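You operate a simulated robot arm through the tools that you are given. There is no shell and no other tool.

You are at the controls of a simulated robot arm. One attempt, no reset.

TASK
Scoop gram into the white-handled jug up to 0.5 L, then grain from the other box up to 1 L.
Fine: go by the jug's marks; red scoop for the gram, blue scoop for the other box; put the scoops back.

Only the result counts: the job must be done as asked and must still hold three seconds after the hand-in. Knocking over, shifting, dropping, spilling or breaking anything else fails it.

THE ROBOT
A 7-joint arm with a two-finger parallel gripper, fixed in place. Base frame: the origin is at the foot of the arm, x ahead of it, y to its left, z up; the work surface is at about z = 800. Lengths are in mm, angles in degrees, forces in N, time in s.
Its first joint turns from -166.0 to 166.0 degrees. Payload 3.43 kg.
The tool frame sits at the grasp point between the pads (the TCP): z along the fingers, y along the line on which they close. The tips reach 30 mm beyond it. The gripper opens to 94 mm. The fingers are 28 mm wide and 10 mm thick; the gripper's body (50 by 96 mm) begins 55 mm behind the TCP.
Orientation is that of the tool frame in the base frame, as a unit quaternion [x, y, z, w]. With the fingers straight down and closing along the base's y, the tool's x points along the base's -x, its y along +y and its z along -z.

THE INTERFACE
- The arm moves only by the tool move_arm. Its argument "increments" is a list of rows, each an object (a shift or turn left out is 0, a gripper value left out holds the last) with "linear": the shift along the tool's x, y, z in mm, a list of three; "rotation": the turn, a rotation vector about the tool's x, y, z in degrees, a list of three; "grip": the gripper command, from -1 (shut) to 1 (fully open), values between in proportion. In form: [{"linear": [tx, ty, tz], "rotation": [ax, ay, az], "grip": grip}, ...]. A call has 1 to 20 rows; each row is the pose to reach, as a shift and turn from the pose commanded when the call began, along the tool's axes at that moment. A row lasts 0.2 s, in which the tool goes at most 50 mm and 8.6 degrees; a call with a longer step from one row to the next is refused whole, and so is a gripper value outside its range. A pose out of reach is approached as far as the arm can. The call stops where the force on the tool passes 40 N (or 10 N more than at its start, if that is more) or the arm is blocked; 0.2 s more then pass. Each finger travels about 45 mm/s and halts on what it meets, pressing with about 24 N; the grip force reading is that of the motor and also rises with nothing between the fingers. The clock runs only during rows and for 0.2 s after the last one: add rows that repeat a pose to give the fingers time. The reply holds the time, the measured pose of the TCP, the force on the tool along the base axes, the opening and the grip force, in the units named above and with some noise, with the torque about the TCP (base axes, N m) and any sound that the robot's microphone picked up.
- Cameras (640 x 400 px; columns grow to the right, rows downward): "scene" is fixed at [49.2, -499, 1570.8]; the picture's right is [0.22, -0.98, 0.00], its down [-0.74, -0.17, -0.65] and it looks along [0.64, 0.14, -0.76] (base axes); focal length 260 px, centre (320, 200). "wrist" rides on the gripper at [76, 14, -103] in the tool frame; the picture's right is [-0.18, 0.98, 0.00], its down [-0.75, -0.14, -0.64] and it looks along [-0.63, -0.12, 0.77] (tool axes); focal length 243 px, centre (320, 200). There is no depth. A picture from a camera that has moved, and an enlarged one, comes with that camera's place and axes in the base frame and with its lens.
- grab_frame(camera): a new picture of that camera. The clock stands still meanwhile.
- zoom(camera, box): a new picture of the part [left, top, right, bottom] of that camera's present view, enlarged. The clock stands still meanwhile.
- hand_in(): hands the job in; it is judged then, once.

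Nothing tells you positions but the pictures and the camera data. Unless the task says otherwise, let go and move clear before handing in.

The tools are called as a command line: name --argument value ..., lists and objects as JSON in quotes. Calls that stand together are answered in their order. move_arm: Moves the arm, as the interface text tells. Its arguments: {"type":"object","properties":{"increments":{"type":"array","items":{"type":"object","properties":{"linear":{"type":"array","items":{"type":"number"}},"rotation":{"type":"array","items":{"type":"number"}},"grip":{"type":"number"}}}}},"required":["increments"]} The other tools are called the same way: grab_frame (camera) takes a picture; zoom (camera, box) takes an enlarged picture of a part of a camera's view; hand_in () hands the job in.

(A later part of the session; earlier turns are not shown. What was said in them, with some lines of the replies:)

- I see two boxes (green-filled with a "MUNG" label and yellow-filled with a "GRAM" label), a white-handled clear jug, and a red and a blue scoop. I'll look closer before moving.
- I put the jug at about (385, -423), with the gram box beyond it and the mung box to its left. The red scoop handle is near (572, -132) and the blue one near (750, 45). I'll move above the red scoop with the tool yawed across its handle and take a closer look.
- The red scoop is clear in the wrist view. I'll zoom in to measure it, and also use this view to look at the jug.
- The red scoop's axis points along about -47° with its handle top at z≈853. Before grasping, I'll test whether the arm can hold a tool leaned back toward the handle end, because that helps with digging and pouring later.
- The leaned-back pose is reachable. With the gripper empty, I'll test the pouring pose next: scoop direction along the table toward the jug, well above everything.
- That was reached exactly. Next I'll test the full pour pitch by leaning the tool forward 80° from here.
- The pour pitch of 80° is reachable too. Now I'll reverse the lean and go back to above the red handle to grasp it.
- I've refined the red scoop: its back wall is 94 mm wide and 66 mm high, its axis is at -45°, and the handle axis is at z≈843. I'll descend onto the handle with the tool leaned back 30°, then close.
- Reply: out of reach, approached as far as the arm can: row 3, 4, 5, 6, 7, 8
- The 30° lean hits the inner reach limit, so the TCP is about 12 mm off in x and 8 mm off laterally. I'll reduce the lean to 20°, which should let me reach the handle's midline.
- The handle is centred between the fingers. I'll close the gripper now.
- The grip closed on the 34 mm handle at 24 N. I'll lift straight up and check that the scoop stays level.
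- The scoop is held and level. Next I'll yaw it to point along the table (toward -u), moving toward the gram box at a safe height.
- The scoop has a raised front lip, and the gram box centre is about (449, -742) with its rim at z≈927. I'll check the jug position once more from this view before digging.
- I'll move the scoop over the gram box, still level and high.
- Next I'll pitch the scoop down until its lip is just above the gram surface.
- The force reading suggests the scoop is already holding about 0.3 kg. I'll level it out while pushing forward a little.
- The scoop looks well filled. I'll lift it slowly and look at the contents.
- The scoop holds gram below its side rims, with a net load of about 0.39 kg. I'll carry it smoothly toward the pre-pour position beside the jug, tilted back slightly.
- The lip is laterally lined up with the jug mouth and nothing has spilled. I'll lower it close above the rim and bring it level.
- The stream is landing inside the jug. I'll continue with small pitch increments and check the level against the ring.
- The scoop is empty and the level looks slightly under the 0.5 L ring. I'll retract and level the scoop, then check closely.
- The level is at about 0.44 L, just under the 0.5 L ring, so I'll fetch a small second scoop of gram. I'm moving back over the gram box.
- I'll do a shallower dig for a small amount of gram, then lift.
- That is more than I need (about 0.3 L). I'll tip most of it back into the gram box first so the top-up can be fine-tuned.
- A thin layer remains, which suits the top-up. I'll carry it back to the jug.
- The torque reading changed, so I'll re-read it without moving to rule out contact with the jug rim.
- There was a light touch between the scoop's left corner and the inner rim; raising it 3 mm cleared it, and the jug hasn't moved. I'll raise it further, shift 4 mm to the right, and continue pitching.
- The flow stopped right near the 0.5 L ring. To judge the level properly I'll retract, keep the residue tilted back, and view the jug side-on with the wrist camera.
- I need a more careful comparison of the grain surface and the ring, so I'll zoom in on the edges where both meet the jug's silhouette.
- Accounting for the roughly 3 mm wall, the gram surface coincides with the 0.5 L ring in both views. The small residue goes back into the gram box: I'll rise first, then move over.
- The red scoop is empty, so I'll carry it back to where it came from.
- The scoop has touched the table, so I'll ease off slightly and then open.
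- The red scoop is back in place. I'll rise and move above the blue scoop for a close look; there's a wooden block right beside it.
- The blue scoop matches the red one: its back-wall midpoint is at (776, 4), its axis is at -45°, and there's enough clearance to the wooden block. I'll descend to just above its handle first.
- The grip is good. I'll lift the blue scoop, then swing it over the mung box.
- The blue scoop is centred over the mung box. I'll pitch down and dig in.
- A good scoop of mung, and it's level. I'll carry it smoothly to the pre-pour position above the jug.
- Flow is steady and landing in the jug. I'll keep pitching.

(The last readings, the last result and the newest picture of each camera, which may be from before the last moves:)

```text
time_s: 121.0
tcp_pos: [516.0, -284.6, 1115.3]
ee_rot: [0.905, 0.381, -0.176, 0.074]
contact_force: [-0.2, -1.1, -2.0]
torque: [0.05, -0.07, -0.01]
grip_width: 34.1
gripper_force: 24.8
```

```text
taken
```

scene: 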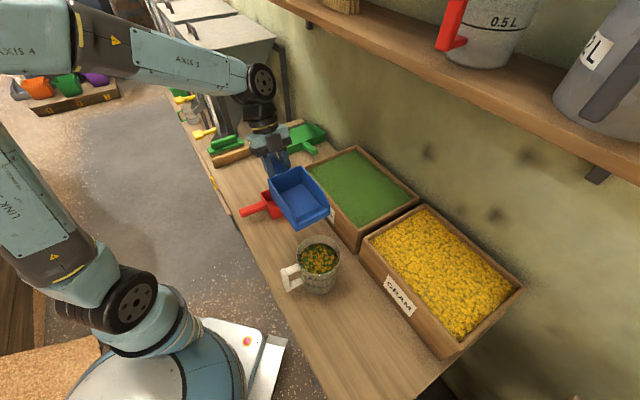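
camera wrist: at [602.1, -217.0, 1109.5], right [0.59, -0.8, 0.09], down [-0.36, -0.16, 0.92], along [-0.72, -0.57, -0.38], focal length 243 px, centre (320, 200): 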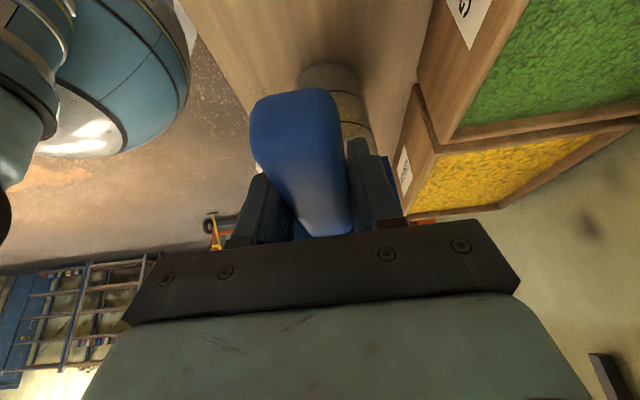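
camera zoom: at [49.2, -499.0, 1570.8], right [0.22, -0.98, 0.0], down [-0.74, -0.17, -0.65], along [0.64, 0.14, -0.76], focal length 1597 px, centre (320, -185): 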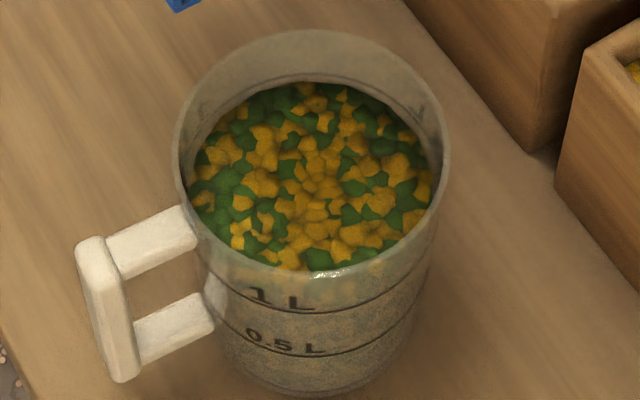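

zoom --camera "scene" --box '[300, 230, 340, 265]'

zoom --camera "scene" --box '[296, 236, 320, 260]'

zoom --camera "scene" --box '[318, 236, 342, 260]'

```text
11.43 times, centred on (320, 248) of scene
camera zoom: at [49.2, -499.0, 1570.8], right [0.22, -0.98, 0.0], down [-0.74, -0.17, -0.65], along [0.64, 0.14, -0.76], focal length 2965 px, centre (320, -343)
```

zoom: 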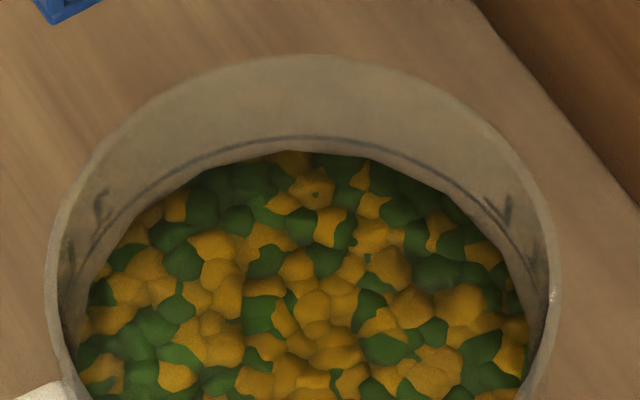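

```text
16.00 times, centred on (308, 248) of scene
camera zoom: at [49.2, -499.0, 1570.8], right [0.22, -0.98, 0.0], down [-0.74, -0.17, -0.65], along [0.64, 0.14, -0.76], focal length 4152 px, centre (512, -568)
```

zoom: 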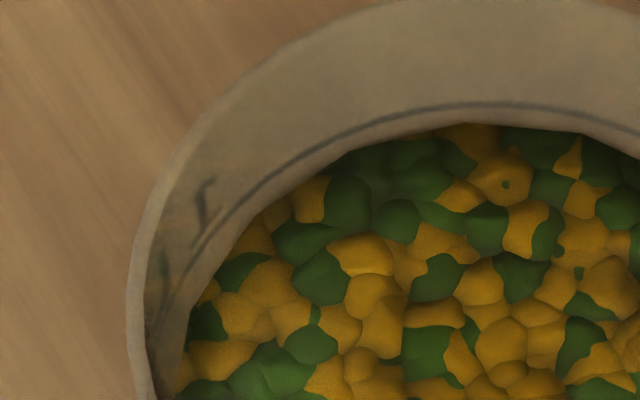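

```text
16.00 times, centred on (330, 248) of scene
camera zoom: at [49.2, -499.0, 1570.8], right [0.22, -0.98, 0.0], down [-0.74, -0.17, -0.65], along [0.64, 0.14, -0.76], focal length 4152 px, centre (160, -568)
```

zoom: 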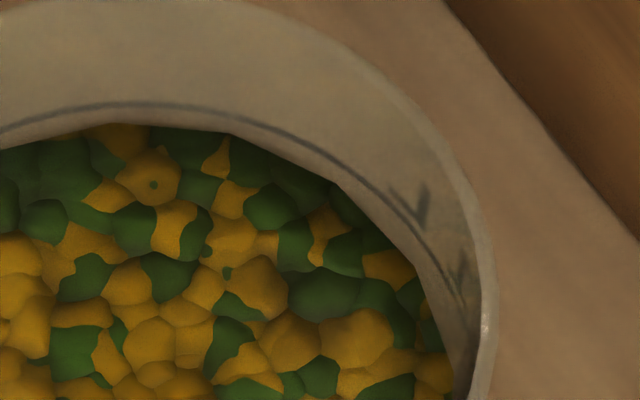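

The combined level is just under the 1 L ring, by about 0.025 L. I'll fetch a small mung top-up.

move_arm --increments '[{"linear": [15.4, 30.5, 0.4]}, {"linear": [30.9, 61.1, 0.7]}, {"linear": [46.3, 91.6, 1.1]}, {"linear": [61.8, 122.2, 1.4]}, {"linear": [77.2, 152.7, 1.8]}, {"linear": [92.7, 183.3, 2.1]}, {"linear": [108.1, 213.8, 2.5]}, {"linear": [123.6, 244.4, 2.8]}, {"linear": [139, 274.9, 3.2]}, {"linear": [139, 274.9, 3.2]}]'

grab_frame --camera "scene"

```text
time_s: 123.2
tcp_pos: [802.9, -383.7, 1061.4]
ee_rot: [0.904, 0.382, -0.176, 0.074]
contact_force: [0.5, -0.5, -1.8]
torque: [0.08, -0.05, 0.0]
grip_width: 34.1
gripper_force: 23.9
```

```text
taken
```

scene: 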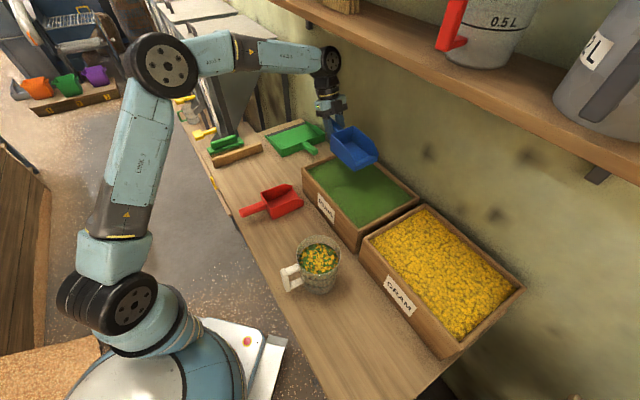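

move_arm --increments '[{"rotation": [0, 8.5, 0]}, {"rotation": [0, 17, 0]}, {"rotation": [0, 25.5, 0]}, {"rotation": [0, 34, 0]}, {"rotation": [0, 37, 0]}, {"linear": [-1, 0, 18.8], "rotation": [0, 37, 0]}, {"linear": [-2.8, 0, 35.7], "rotation": [0, 37, 0]}, {"linear": [-6.8, 0, 47], "rotation": [0, 37, 0]}, {"linear": [-8.6, 0, 69.2], "rotation": [0, 29, 0]}, {"linear": [-10.5, 0, 91.6], "rotation": [0, 21, 0]}, {"linear": [-10.7, 0, 112.2], "rotation": [0, 13, 0]}, {"linear": [-7.3, 0, 131.3], "rotation": [0, 5, 0]}, {"linear": [-8.8, 0, 127.6], "rotation": [0, -3, 0]}, {"linear": [-16.3, 0, 109.1], "rotation": [0, -3, 0]}, {"linear": [-27.6, 0, 81.3], "rotation": [0, -3, 0]}, {"linear": [-40.7, 0, 48.8], "rotation": [0, -3, 0]}, {"linear": [-40.7, 0, 48.8], "rotation": [0, -3, 0]}]'

zoom --camera "scene" --box '[290, 90, 440, 240]'

```text
time_s: 126.8
tcp_pos: [763.2, -423.3, 1032.7]
ee_rot: [0.899, 0.381, -0.199, 0.084]
contact_force: [0.1, 0.6, -2.7]
torque: [0.23, -0.17, 0.03]
grip_width: 33.9
gripper_force: 23.9
```

```text
2.67 times, centred on (365, 165) of scene
camera zoom: at [49.2, -499.0, 1570.8], right [0.22, -0.98, 0.0], down [-0.74, -0.17, -0.65], along [0.64, 0.14, -0.76], focal length 692 px, centre (200, 293)
```

zoom: 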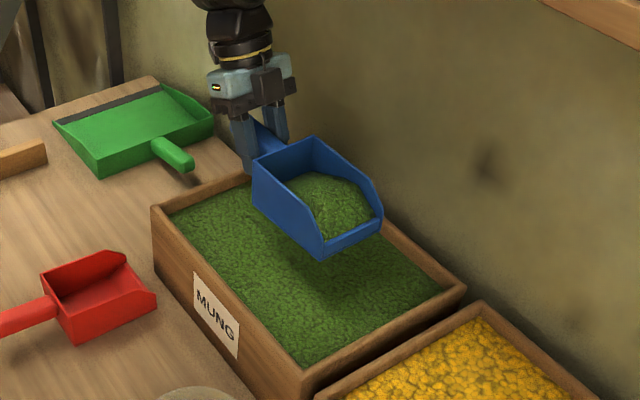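

move_arm --increments '[{"linear": [-2, 0, -4.5], "rotation": [0, 8, 0]}, {"linear": [-4, 0, -9], "rotation": [0, 16, 0]}, {"linear": [-6.3, 0, -13.6], "rotation": [0, 24, 0]}, {"linear": [-6.3, 0, -13.6], "rotation": [0, 32, 0]}, {"linear": [-6.3, 0, -13.6], "rotation": [0, 38, 0]}, {"linear": [-6.3, 0, -13.6], "rotation": [0, 38, 0]}, {"linear": [-6.3, 0, -13.6], "rotation": [0, 38, 0]}, {"linear": [-6.3, 0, -13.6], "rotation": [0, 38, 0]}, {"linear": [-6.3, 0, -13.6], "rotation": [0, 38, 0]}, {"linear": [-6.3, 0, -13.6], "rotation": [0, 38, 0]}, {"linear": [-6.3, 0, -13.6], "rotation": [0, 38, 0]}, {"linear": [-6.3, 0, -13.6], "rotation": [0, 38, 0]}, {"linear": [-6.3, 0, -13.6], "rotation": [0, 38, 0]}, {"linear": [-6.3, 0, -13.6], "rotation": [0, 38, 0]}, {"linear": [-6.3, 0, -13.6], "rotation": [0, 38, 0]}]'

zoom --camera "scene" --box '[290, 90, 440, 240]'

```text
time_s: 130.0
tcp_pos: [764.0, -424.0, 1045.2]
ee_rot: [0.915, 0.387, 0.105, -0.044]
contact_force: [-0.6, -0.1, -1.6]
torque: [0.07, -0.03, 0.0]
grip_width: 34.1
gripper_force: 24.2
```

```text
2.67 times, centred on (365, 165) of scene
camera zoom: at [49.2, -499.0, 1570.8], right [0.22, -0.98, 0.0], down [-0.74, -0.17, -0.65], along [0.64, 0.14, -0.76], focal length 692 px, centre (200, 293)
```

zoom: 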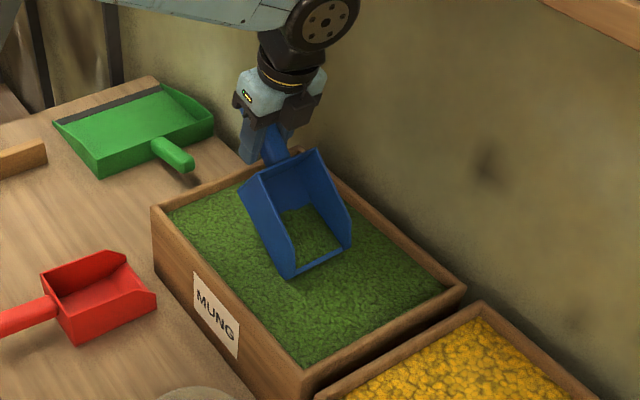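

Most has been shed, leaving a thin layer. I'll level the scoop and carry the remainder to the jug.

move_arm --increments '[{"rotation": [0, -8, 0]}, {"rotation": [0, -16, 0]}, {"rotation": [0, -24, 0]}, {"rotation": [0, -32, 0]}, {"rotation": [0, -38, 0]}, {"rotation": [0, -38, 0]}]'

zoom --camera "scene" --box '[290, 90, 440, 240]'

```text
time_s: 131.4
tcp_pos: [762.8, -424.7, 1045.3]
ee_rot: [0.899, 0.38, -0.199, 0.084]
contact_force: [0.3, 0.9, -2.4]
torque: [0.07, -0.08, -0.02]
grip_width: 34.2
gripper_force: 23.8
```

```text
2.67 times, centred on (365, 165) of scene
camera zoom: at [49.2, -499.0, 1570.8], right [0.22, -0.98, 0.0], down [-0.74, -0.17, -0.65], along [0.64, 0.14, -0.76], focal length 692 px, centre (200, 293)
```

zoom: 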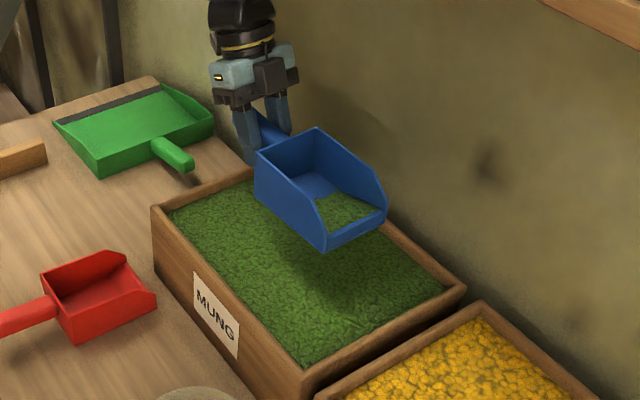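

move_arm --increments '[{"linear": [-3, -11, 1]}, {"linear": [-9.9, -35.7, 3.2]}, {"linear": [-18.2, -65.9, 5.8]}, {"linear": [-27.3, -98.9, 8.7]}, {"linear": [-36.4, -131.8, 11.7]}, {"linear": [-45.5, -164.8, 14.6]}, {"linear": [-54.6, -197.7, 17.5]}, {"linear": [-62.9, -227.9, 20.2]}, {"linear": [-69.7, -252.6, 22.4]}, {"linear": [-74.3, -269.1, 23.8]}, {"linear": [-75.8, -274.6, 24.3]}, {"linear": [-75.8, -274.6, 24.3]}]'

zoom --camera "scene" --box '[260, 180, 400, 310]'

```text
time_s: 134.0
tcp_pos: [510.1, -289.3, 1056.4]
ee_rot: [0.9, 0.379, -0.2, 0.083]
contact_force: [0.5, 0.2, -0.5]
torque: [0.09, -0.04, 0.0]
grip_width: 33.9
gripper_force: 24.0
```

```text
3.08 times, centred on (330, 245) of scene
camera zoom: at [49.2, -499.0, 1570.8], right [0.22, -0.98, 0.0], down [-0.74, -0.17, -0.65], along [0.64, 0.14, -0.76], focal length 798 px, centre (289, 62)
```

zoom: 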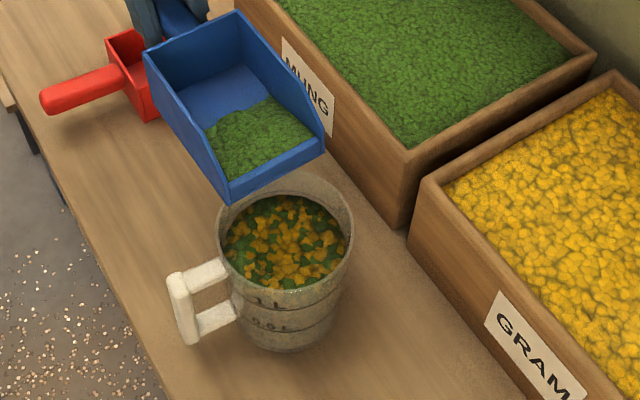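

move_arm --increments '[{"linear": [-3.6, 0, -0.5], "rotation": [0, 7, 0]}, {"linear": [-10.7, 0, -1.6], "rotation": [0, 14, 0]}, {"linear": [-20.5, 0, -3.7], "rotation": [0, 21, 0]}, {"linear": [-33.3, 0, -7.6], "rotation": [0, 28, 0]}, {"linear": [-49.7, 0, -13.2], "rotation": [0, 35, 0]}, {"linear": [-49.7, 0, -13.2], "rotation": [0, 35, 0]}]'

zoom --camera "scene" --box '[290, 225, 350, 290]'

```text
time_s: 135.4
tcp_pos: [482.4, -317.5, 1088.7]
ee_rot: [0.918, 0.387, 0.082, -0.033]
contact_force: [0.2, -0.2, -1.1]
torque: [0.03, -0.05, 0.02]
grip_width: 33.9
gripper_force: 24.2
```

```text
6.15 times, centred on (320, 258) of scene
camera zoom: at [49.2, -499.0, 1570.8], right [0.22, -0.98, 0.0], down [-0.74, -0.17, -0.65], along [0.64, 0.14, -0.76], focal length 1597 px, centre (320, -154)
```

zoom: 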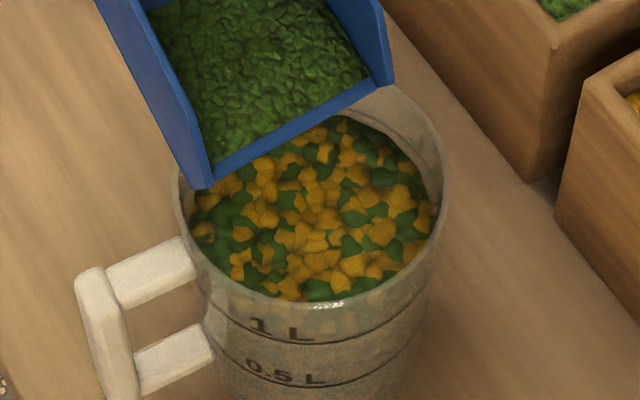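

move_arm --increments '[{"linear": [-5, 0, -7.7], "rotation": [0, 3, 0]}, {"linear": [-10, 0, -15.4], "rotation": [0, 6, 0]}]'

zoom --camera "scene" --box '[320, 232, 344, 256]'

zoom --camera "scene" --box '[290, 225, 350, 290]'

```text
time_s: 136.0
tcp_pos: [474.8, -327.2, 1101.8]
ee_rot: [0.912, 0.386, 0.129, -0.054]
contact_force: [0.3, -0.4, -1.7]
torque: [0.04, -0.05, 0.04]
grip_width: 34.4
gripper_force: 23.9
```

```text
16.00 times, centred on (332, 244) of scene
camera zoom: at [49.2, -499.0, 1570.8], right [0.22, -0.98, 0.0], down [-0.74, -0.17, -0.65], along [0.64, 0.14, -0.76], focal length 4152 px, centre (128, -504)
```

zoom: 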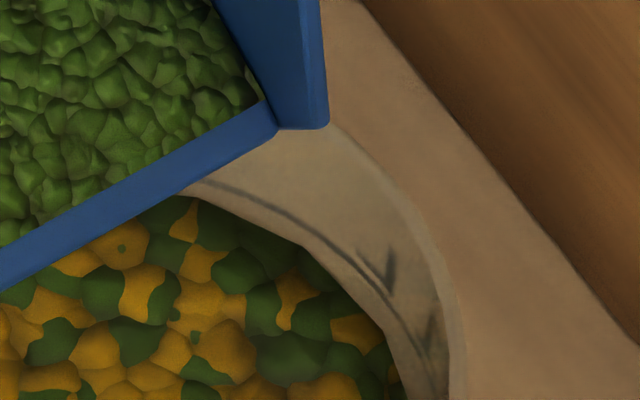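

```text
6.15 times, centred on (320, 258) of scene
camera zoom: at [49.2, -499.0, 1570.8], right [0.22, -0.98, 0.0], down [-0.74, -0.17, -0.65], along [0.64, 0.14, -0.76], focal length 1597 px, centre (320, -154)
```

zoom: 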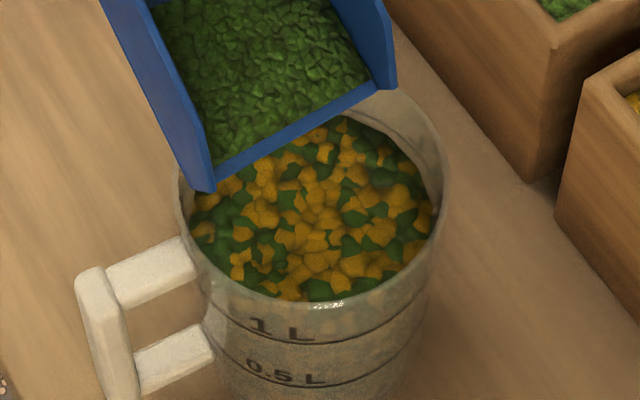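

move_arm --increments '[{"linear": [-4.8, 0, -7.8], "rotation": [0, 3, 0]}]'

zoom --camera "scene" --box '[290, 225, 350, 290]'

```text
time_s: 136.4
tcp_pos: [468.7, -332.2, 1107.3]
ee_rot: [0.908, 0.385, 0.153, -0.065]
contact_force: [-0.3, -0.2, -1.3]
torque: [0.05, -0.02, 0.04]
grip_width: 34.1
gripper_force: 24.4
```

```text
6.15 times, centred on (320, 258) of scene
camera zoom: at [49.2, -499.0, 1570.8], right [0.22, -0.98, 0.0], down [-0.74, -0.17, -0.65], along [0.64, 0.14, -0.76], focal length 1597 px, centre (320, -154)
```

zoom: 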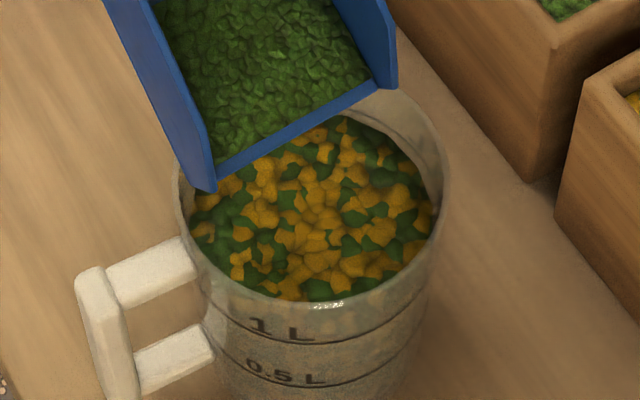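

move_arm --increments '[{"linear": [-4.8, 0, -7.9], "rotation": [0, 3, 0]}]'

zoom --camera "scene" --box '[290, 225, 350, 290]'

```text
time_s: 136.8
tcp_pos: [464.5, -337.8, 1113.6]
ee_rot: [0.904, 0.382, 0.177, -0.074]
contact_force: [0.2, 0.1, -1.3]
torque: [0.05, -0.05, -0.02]
grip_width: 34.1
gripper_force: 24.2
```

```text
6.15 times, centred on (320, 258) of scene
camera zoom: at [49.2, -499.0, 1570.8], right [0.22, -0.98, 0.0], down [-0.74, -0.17, -0.65], along [0.64, 0.14, -0.76], focal length 1597 px, centre (320, -154)
```

zoom: 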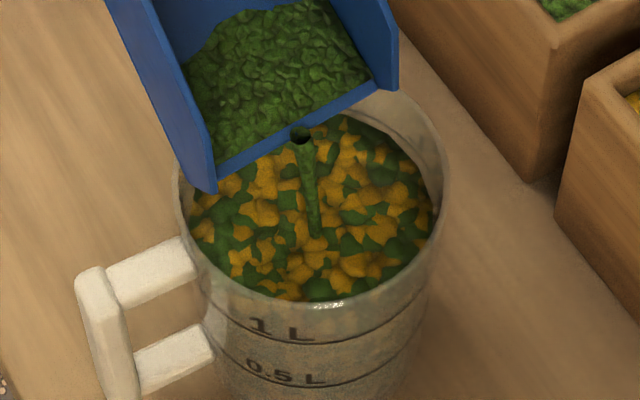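

zoom --camera "scene" --box '[320, 232, 344, 256]'

```text
16.00 times, centred on (332, 244) of scene
camera zoom: at [49.2, -499.0, 1570.8], right [0.22, -0.98, 0.0], down [-0.74, -0.17, -0.65], along [0.64, 0.14, -0.76], focal length 4152 px, centre (128, -504)
```

zoom: 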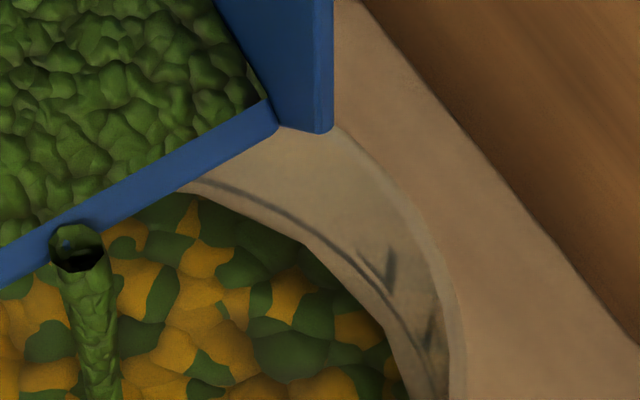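

move_arm --increments '[{"linear": [0, 0, 0]}]'

zoom --camera "scene" --box '[320, 232, 344, 256]'

```text
time_s: 137.2
tcp_pos: [465.2, -336.6, 1113.6]
ee_rot: [0.904, 0.382, 0.176, -0.074]
contact_force: [-0.7, 0.3, -2.2]
torque: [0.05, 0.0, 0.02]
grip_width: 34.2
gripper_force: 23.7
```

```text
16.00 times, centred on (332, 244) of scene
camera zoom: at [49.2, -499.0, 1570.8], right [0.22, -0.98, 0.0], down [-0.74, -0.17, -0.65], along [0.64, 0.14, -0.76], focal length 4152 px, centre (128, -504)
```

zoom: 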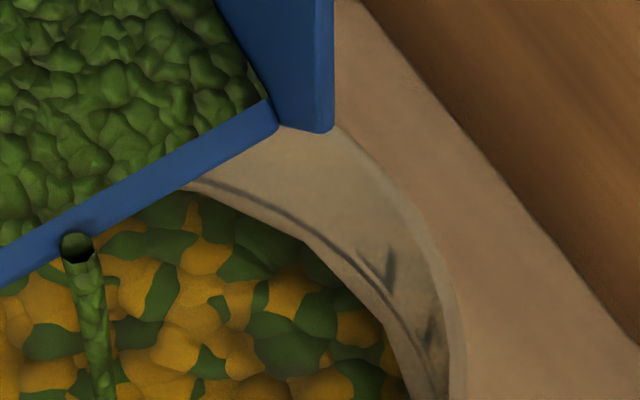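

move_arm --increments '[{"linear": [0, 0, 0]}]'

zoom --camera "scene" --box '[320, 232, 344, 256]'

```text
time_s: 137.6
tcp_pos: [464.4, -337.0, 1114.5]
ee_rot: [0.904, 0.382, 0.176, -0.074]
contact_force: [-0.4, -0.1, -1.5]
torque: [0.04, -0.05, -0.03]
grip_width: 33.8
gripper_force: 24.5
```

```text
16.00 times, centred on (332, 244) of scene
camera zoom: at [49.2, -499.0, 1570.8], right [0.22, -0.98, 0.0], down [-0.74, -0.17, -0.65], along [0.64, 0.14, -0.76], focal length 4152 px, centre (128, -504)
```

zoom: 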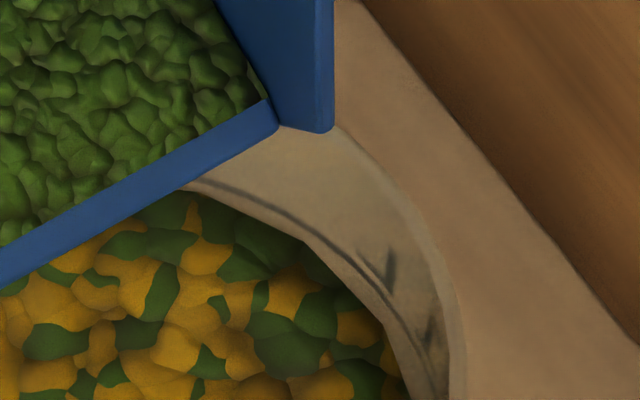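

move_arm --increments '[{"linear": [9.6, 0, 3], "rotation": [0, -7.9, 0]}, {"linear": [19.2, 0, 6], "rotation": [0, -15.8, 0]}, {"linear": [28.8, 0, 9], "rotation": [0, -23.7, 0]}, {"linear": [38.4, 0, 12], "rotation": [0, -31.6, 0]}, {"linear": [48, 0, 15], "rotation": [0, -39.5, 0]}, {"linear": [57.5, 0, 17.8], "rotation": [0, -47, 0]}, {"linear": [57.5, 0, 17.8], "rotation": [0, -47, 0]}]'

zoom --camera "scene" --box '[300, 230, 340, 265]'

zoom --camera "scene" --box '[318, 236, 342, 260]'

grab_frame --camera "scene"

```text
time_s: 139.2
tcp_pos: [507.1, -293.5, 1119.4]
ee_rot: [0.9, 0.379, -0.199, 0.085]
contact_force: [0.5, -0.5, -1.1]
torque: [0.06, -0.07, 0.02]
grip_width: 34.0
gripper_force: 23.4
```

```text
11.43 times, centred on (320, 248) of scene
camera zoom: at [49.2, -499.0, 1570.8], right [0.22, -0.98, 0.0], down [-0.74, -0.17, -0.65], along [0.64, 0.14, -0.76], focal length 2965 px, centre (320, -343)
```

zoom: 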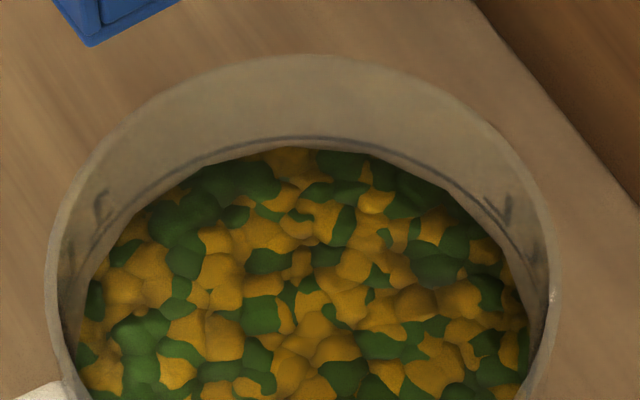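

```text
16.00 times, centred on (330, 248) of scene
camera zoom: at [49.2, -499.0, 1570.8], right [0.22, -0.98, 0.0], down [-0.74, -0.17, -0.65], along [0.64, 0.14, -0.76], focal length 4152 px, centre (160, -568)
```

zoom: 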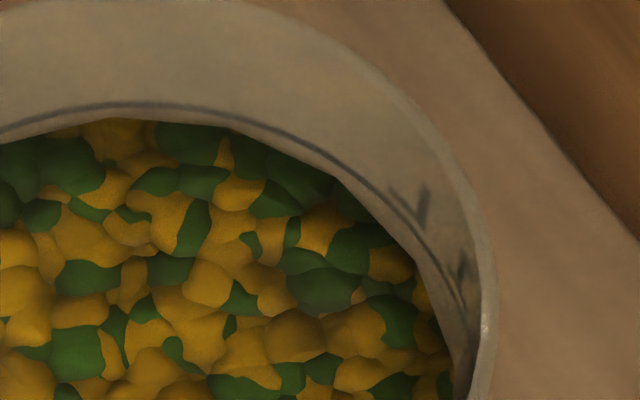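

```text
taken
```

scene: 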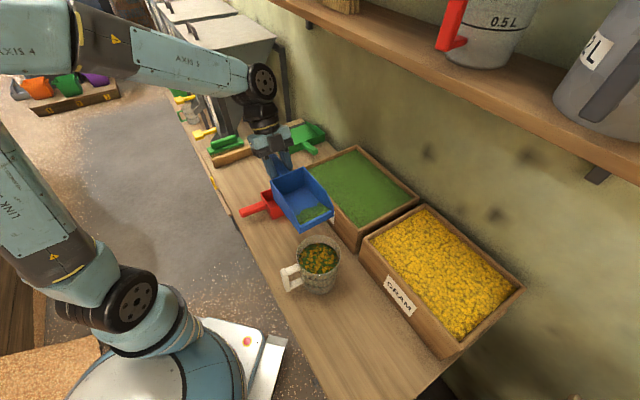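

The level is now at the 1 L ring within about 1 mm. The leftover mung goes back into its box: I'll move over and empty the blue scoop there.

move_arm --increments '[{"linear": [12.1, 30.6, 2.2]}, {"linear": [24.2, 61.2, 4.4]}, {"linear": [36.3, 91.7, 6.6]}, {"linear": [48.4, 122.3, 8.8]}, {"linear": [60.5, 152.9, 11]}, {"linear": [72.6, 183.5, 13.2]}, {"linear": [84.7, 214, 15.4]}, {"linear": [96.8, 244.6, 17.6]}, {"linear": [108.9, 275.2, 19.8]}, {"linear": [108.9, 275.2, 19.8]}]'

move_arm --increments '[{"linear": [-3, 0, -5.5], "rotation": [0, 8, 0]}, {"linear": [-6, 0, -11], "rotation": [0, 16, 0]}, {"linear": [-9, 0, -17], "rotation": [0, 24, 0]}, {"linear": [-12, 0, -23], "rotation": [0, 32, 0]}, {"linear": [-15, 0, -30], "rotation": [0, 40, 0]}, {"linear": [-18, 0, -36], "rotation": [0, 48, 0]}, {"linear": [-20, 0, -42], "rotation": [0, 56, 0]}, {"linear": [-21.1, 0, -45.3], "rotation": [0, 64, 0]}, {"linear": [-21.1, 0, -45.3], "rotation": [0, 67, 0]}, {"linear": [-21.1, 0, -45.3], "rotation": [0, 67, 0]}, {"linear": [-21.1, 0, -45.3], "rotation": [0, 67, 0]}, {"linear": [-21.1, 0, -45.3], "rotation": [0, 67, 0]}, {"linear": [-21.1, 0, -45.3], "rotation": [0, 67, 0]}]'

zoom --camera "scene" --box '[270, 90, 450, 260]'

```text
time_s: 141.4
tcp_pos: [768.0, -420.3, 1056.1]
ee_rot: [0.899, 0.38, -0.199, 0.083]
contact_force: [-0.2, 0.9, -0.9]
torque: [0.05, -0.07, 0.01]
grip_width: 33.7
gripper_force: 23.8
```

```text
time_s: 144.2
tcp_pos: [768.6, -419.9, 1105.1]
ee_rot: [0.86, 0.363, 0.33, -0.14]
contact_force: [-0.4, -0.5, -1.6]
torque: [-0.01, -0.01, 0.02]
grip_width: 34.0
gripper_force: 23.7
```

```text
2.35 times, centred on (360, 175) of scene
camera zoom: at [49.2, -499.0, 1570.8], right [0.22, -0.98, 0.0], down [-0.74, -0.17, -0.65], along [0.64, 0.14, -0.76], focal length 610 px, centre (226, 259)
```

zoom: 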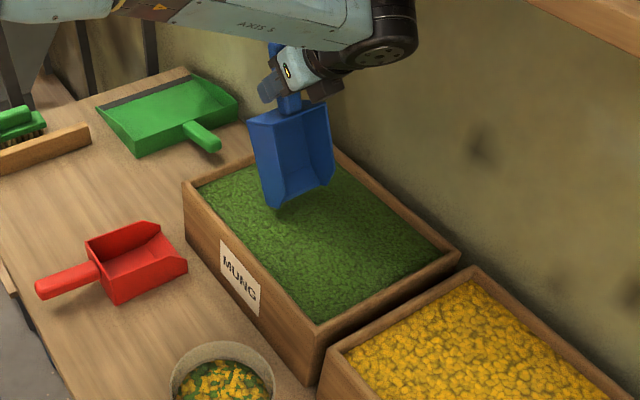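

move_arm --increments '[{"linear": [-2, 0, 2.3], "rotation": [0, -8, 0]}, {"linear": [-4, 0, 4.6], "rotation": [0, -16, 0]}, {"linear": [-6, 0, 7], "rotation": [0, -24, 0]}, {"linear": [-8, 0, 9.3], "rotation": [0, -32, 0]}, {"linear": [-10, 0, 11.6], "rotation": [0, -40, 0]}, {"linear": [-12, 0, 14], "rotation": [0, -48, 0]}, {"linear": [-14, 0, 16.3], "rotation": [0, -56, 0]}, {"linear": [-16.7, 0, 18.6], "rotation": [0, -62, 0]}, {"linear": [-16.7, 0, 18.6], "rotation": [0, -62, 0]}]'

zoom --camera "scene" --box '[270, 90, 450, 260]'

```text
time_s: 146.2
tcp_pos: [768.2, -420.8, 1080.9]
ee_rot: [0.907, 0.384, -0.159, 0.068]
contact_force: [-0.3, 0.3, -1.9]
torque: [0.05, -0.03, -0.01]
grip_width: 33.9
gripper_force: 24.0
```

```text
2.35 times, centred on (360, 175) of scene
camera zoom: at [49.2, -499.0, 1570.8], right [0.22, -0.98, 0.0], down [-0.74, -0.17, -0.65], along [0.64, 0.14, -0.76], focal length 610 px, centre (226, 259)
```

zoom: 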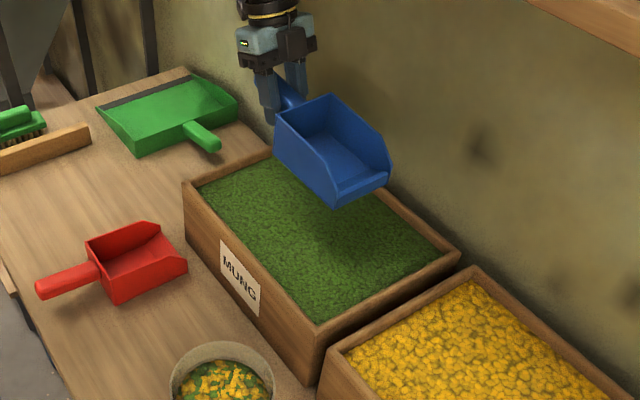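

The blue scoop is empty. I'm carrying it back over its original spot.

move_arm --increments '[{"linear": [24.2, -27.5, -8.8], "rotation": [-2.53, 0, -6.97]}, {"linear": [48.3, -55, -17.6], "rotation": [-5.07, 0, -13.95]}, {"linear": [72.5, -82.5, -26.4], "rotation": [-7.6, 0, -20.92]}, {"linear": [96.6, -109.9, -35.2], "rotation": [-10.13, 0, -27.9]}, {"linear": [120.8, -137.4, -44], "rotation": [-12.67, 0, -34.87]}, {"linear": [145, -164.9, -52.8], "rotation": [-15.2, 0, -41.85]}, {"linear": [169.1, -192.4, -61.5], "rotation": [-17.73, 0, -48.82]}, {"linear": [193.3, -219.9, -70.3], "rotation": [-20.27, 0, -55.8]}, {"linear": [217.4, -247.4, -79.1], "rotation": [-22.8, 0, -62.77]}, {"linear": [241.6, -274.8, -87.9], "rotation": [-25.33, 0, -69.75]}, {"linear": [265.7, -302.3, -96.7], "rotation": [-27.87, 0, -76.72]}, {"linear": [289.9, -329.8, -105.5], "rotation": [-30.4, 0, -83.7]}, {"linear": [289.9, -329.8, -105.5], "rotation": [-30.4, 0, -83.7]}]'

grab_frame --camera "wrist"

```text
time_s: 149.0
tcp_pos: [744.4, 29.6, 1080.2]
ee_rot: [0.378, 0.91, -0.067, 0.16]
contact_force: [0.0, -0.6, -1.4]
torque: [0.05, 0.06, -0.04]
grip_width: 34.0
gripper_force: 23.9
```

```text
taken
camera wrist: at [680.0, 115.9, 1150.4], right [0.82, 0.57, 0.06], down [0.25, -0.45, 0.86], along [0.52, -0.69, -0.5], focal length 243 px, centre (320, 200)
```

wrist: 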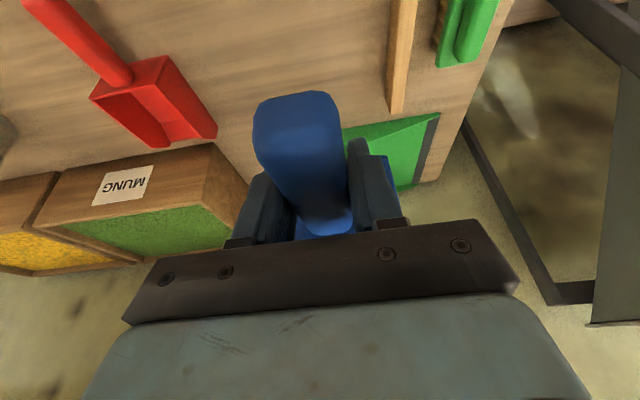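

move_arm --increments '[{"linear": [13, 1.2, 36]}, {"linear": [26, 1.2, 72]}, {"linear": [39, 1.2, 108]}, {"linear": [52, 1.2, 144]}, {"linear": [64, 1.2, 177]}, {"linear": [73, 1.2, 202]}, {"linear": [78.1, 1.2, 216.4]}, {"linear": [78.1, 1.2, 216.4]}]'

zoom --camera "scene" --box '[190, 110, 310, 210]'

```text
time_s: 150.8
tcp_pos: [746.2, 29.8, 850.6]
ee_rot: [0.378, 0.91, -0.067, 0.161]
contact_force: [-0.3, -0.7, 0.1]
torque: [0.06, 0.04, 0.0]
grip_width: 33.9
gripper_force: 24.2
```

```text
4.00 times, centred on (250, 160) of scene
camera zoom: at [49.2, -499.0, 1570.8], right [0.22, -0.98, 0.0], down [-0.74, -0.17, -0.65], along [0.64, 0.14, -0.76], focal length 1038 px, centre (600, 360)
```

zoom: 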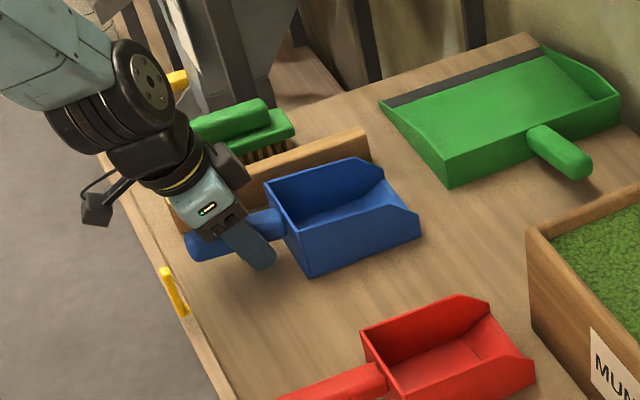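

move_arm --increments '[{"linear": [3.5, 0, 0.9]}, {"linear": [4.2, 0, 2.8]}, {"linear": [4.7, 0, 4.2]}, {"linear": [4.7, 0, 4.2]}]'

```text
time_s: 151.8
tcp_pos: [745.5, 32.8, 846.5]
ee_rot: [0.377, 0.91, -0.065, 0.161]
contact_force: [-3.8, 5.8, 17.0]
torque: [-0.29, -0.25, -0.04]
grip_width: 34.1
gripper_force: 24.7
```

move_arm --increments '[{"linear": [-0.27, 0, -0.75]}, {"linear": [-0.27, 0, -0.75]}]'

```text
time_s: 152.4
tcp_pos: [744.2, 32.1, 845.8]
ee_rot: [0.379, 0.909, -0.067, 0.16]
contact_force: [2.5, -0.5, 4.4]
torque: [-0.1, -0.2, -0.01]
grip_width: 33.7
gripper_force: 23.6
```

Contact with the table is light now. I'll open slowly and then withdraw upward.

move_arm --increments '[{"grip": -0.6}, {"grip": -0.2}, {"grip": 0.2}, {"grip": 0.6}, {"grip": 1}, {"grip": 1}, {"grip": 1}]'

move_arm --increments '[{"linear": [-8, 0, -22], "grip": 1}, {"linear": [-20, 0, -55]}, {"linear": [-35, 0, -96]}, {"linear": [-50, 0, -137]}, {"linear": [-65, 0, -178]}, {"linear": [-80, 0, -219]}, {"linear": [-80, 0, -219]}]'

grab_frame --camera "scene"

zoom --camera "scene" --box '[200, 120, 360, 230]'

zoom --camera "scene" --box '[260, 220, 380, 310]'

```text
time_s: 154.0
tcp_pos: [744.8, 33.2, 845.8]
ee_rot: [0.378, 0.909, -0.067, 0.161]
contact_force: [0.5, 0.9, 0.9]
torque: [0.01, 0.0, 0.03]
grip_width: 93.9
gripper_force: 0.1
```

```text
time_s: 155.6
tcp_pos: [744.0, 32.2, 1080.8]
ee_rot: [0.378, 0.909, -0.067, 0.161]
contact_force: [-0.7, -0.2, -0.2]
torque: [0.02, 0.0, -0.03]
grip_width: 93.9
gripper_force: 0.0
```

```text
taken
```

scene: 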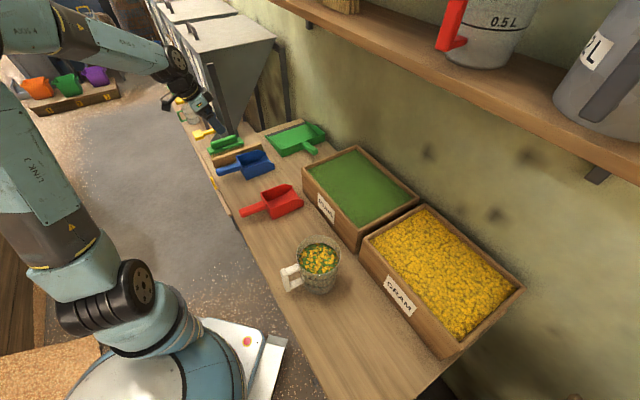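

```text
3.64 times, centred on (280, 175) of scene
camera zoom: at [49.2, -499.0, 1570.8], right [0.22, -0.98, 0.0], down [-0.74, -0.17, -0.65], along [0.64, 0.14, -0.76], focal length 944 px, centre (466, 291)
```

zoom: 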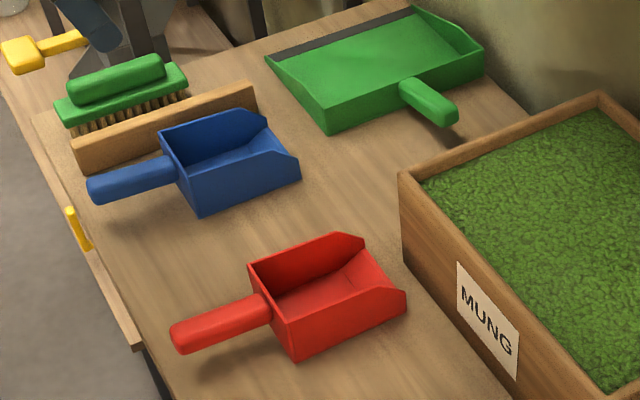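

```text
4.44 times, centred on (320, 265) of scene
camera zoom: at [49.2, -499.0, 1570.8], right [0.22, -0.98, 0.0], down [-0.74, -0.17, -0.65], along [0.64, 0.14, -0.76], focal length 1153 px, centre (320, -89)
```

zoom: 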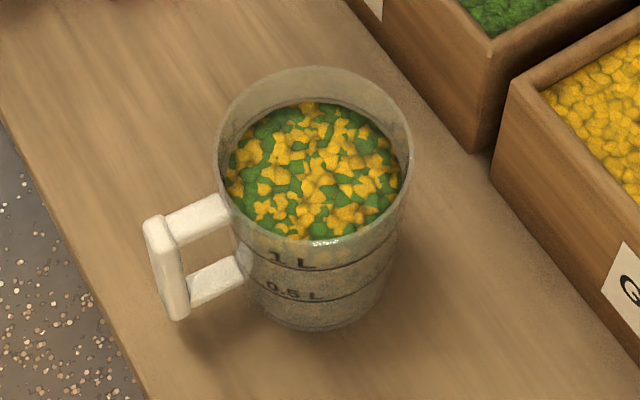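

Everything is back in place and the jug hasn't moved. As a last check, I'll look at the jug from the side with the wrist camera.

move_arm --increments '[{"linear": [6.1, -31, 13.9]}, {"linear": [12.1, -61.9, 27.8]}, {"linear": [18.2, -92.9, 41.7]}, {"linear": [24.3, -123.9, 55.6], "rotation": [0, -2, 0]}, {"linear": [30.3, -154.8, 69.4], "rotation": [0, -4, 0]}, {"linear": [36.4, -185.8, 83.3], "rotation": [0, -6, 0]}, {"linear": [42.4, -216.7, 97.2], "rotation": [0, -8, 0]}, {"linear": [48.5, -247.7, 111.1], "rotation": [0, -10, 0]}, {"linear": [48.5, -247.7, 111.1], "rotation": [0, -10, 0]}]'

grab_frame --camera "wrist"

zoom --camera "wrist" --box '[0, 90, 160, 260]'

```text
time_s: 157.6
tcp_pos: [563.7, -138.5, 956.8]
ee_rot: [0.371, 0.892, -0.1, 0.239]
contact_force: [0.2, 1.1, -0.1]
torque: [-0.02, 0.01, -0.03]
grip_width: 93.8
gripper_force: 0.1
```

```text
taken
camera wrist: at [491.5, -45.2, 1007.9], right [0.81, 0.58, 0.09], down [0.13, -0.34, 0.93], along [0.57, -0.74, -0.35], focal length 243 px, centre (320, 200)
```

wrist: 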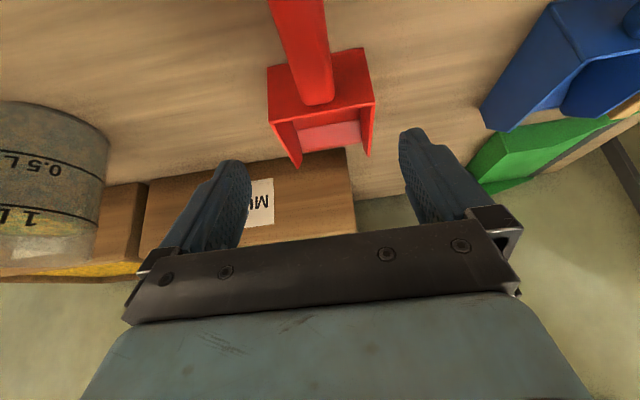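

```text
2.35 times, centred on (80, 175) of wrist
camera zoom: at [491.5, -45.2, 1007.9], right [0.81, 0.58, 0.09], down [0.13, -0.34, 0.93], along [0.57, -0.74, -0.35], focal length 571 px, centre (885, 259)
```

zoom: 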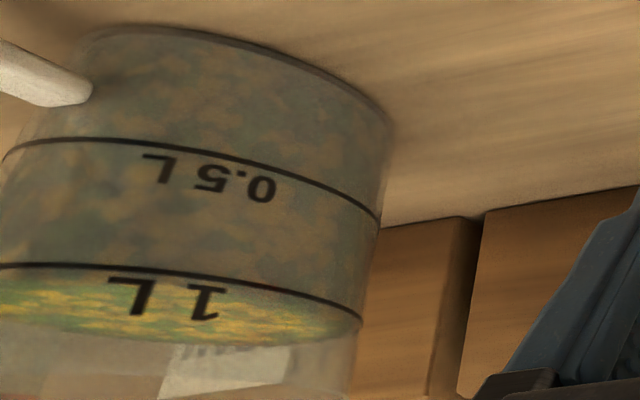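

zoom --camera "wrist" --box '[60, 190, 110, 240]'

zoom --camera "wrist" --box '[0, 190, 60, 245]'

```text
8.00 times, centred on (85, 215) of wrist
camera zoom: at [491.5, -45.2, 1007.9], right [0.81, 0.58, 0.09], down [0.13, -0.34, 0.93], along [0.57, -0.74, -0.35], focal length 1941 px, centre (2200, 80)
```

zoom: 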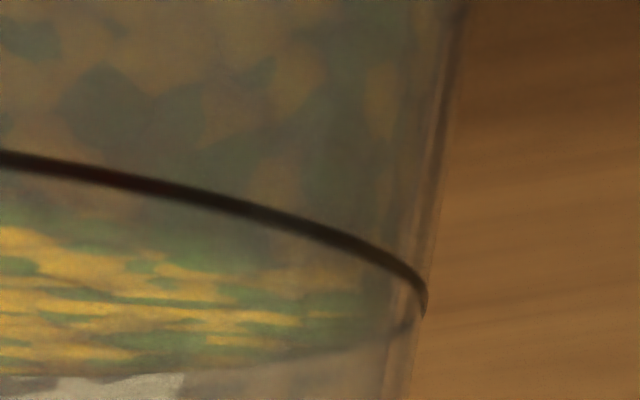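

```text
7.27 times, centred on (30, 218) of wrist
camera zoom: at [491.5, -45.2, 1007.9], right [0.81, 0.58, 0.09], down [0.13, -0.34, 0.93], along [0.57, -0.74, -0.35], focal length 1764 px, centre (2429, 73)
```

zoom: 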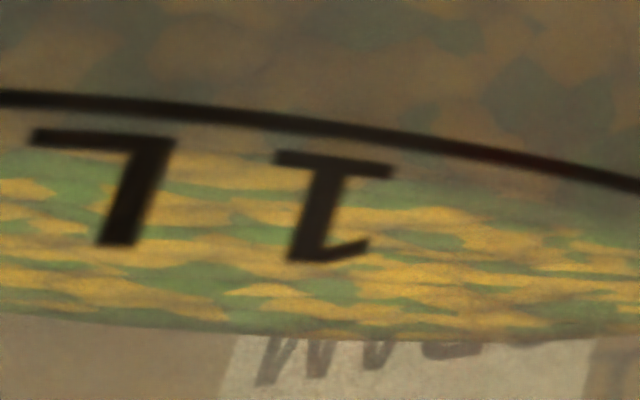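

The grain surface coincides with the 1 L ring from the side as well, and the gripper is empty. I'll raise the arm clear and do one last overall check.

move_arm --increments '[{"linear": [-17, 0, -30]}, {"linear": [-35, 0, -60]}, {"linear": [-53, 0, -91]}, {"linear": [-70, 0, -121]}, {"linear": [-70, 0, -121]}]'

grab_frame --camera "scene"

zoom --camera "scene" --box '[240, 180, 480, 340]'

```text
time_s: 158.8
tcp_pos: [563.3, -136.9, 1099.0]
ee_rot: [0.37, 0.892, -0.099, 0.24]
contact_force: [-0.3, 0.1, -0.2]
torque: [-0.03, -0.01, -0.02]
grip_width: 94.2
gripper_force: 0.0
```

```text
taken
```

scene: 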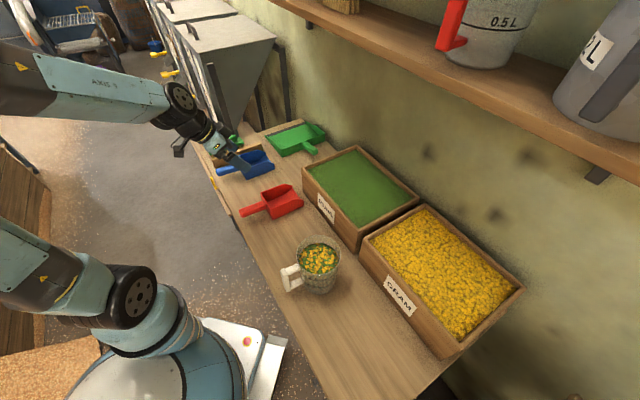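

```text
2.50 times, centred on (360, 260) of scene
camera zoom: at [49.2, -499.0, 1570.8], right [0.22, -0.98, 0.0], down [-0.74, -0.17, -0.65], along [0.64, 0.14, -0.76], focal length 649 px, centre (220, 50)
```

zoom: 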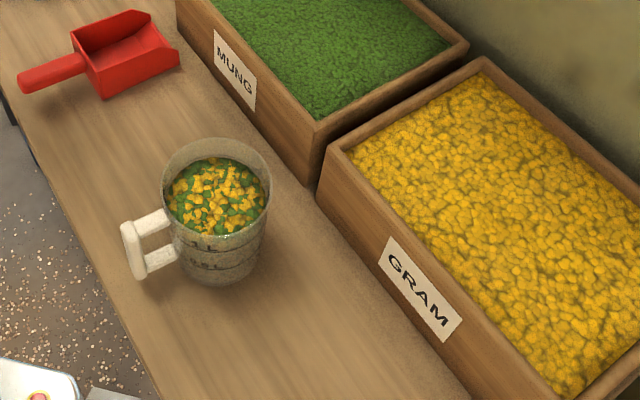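

The jug is filled to the 1 L ring, with gram to 0.5 L and mung above it. Both scoops are empty and back in place, I see nothing spilled on the table, and the arm is clear, so I'm handing in.

hand_in

```text
The job is handed in.
```

I filled the white-handled jug with gram up to the 0.5 L mark using the red scoop, then topped it up with mung to the 1 L mark using the blue scoop. The job is handed in, but no verdict came back.

- **Levels:** as best I could read from two cameras, the grain came within about 1–2 mm of the ring at each mark. The mung level may be slightly under 1 L, by roughly 0.01 L.
- **Leftovers:** I tipped the surplus from each scoop back into its own box and saw nothing spilled on the table.
- **Scoops:** both are empty and back in place. The blue one is where it started as far as I can see, and the red one sits about 5 mm off.
- **Jug:** the red scoop lightly touched the inside of the rim once during a top-up. The jug did not visibly move.
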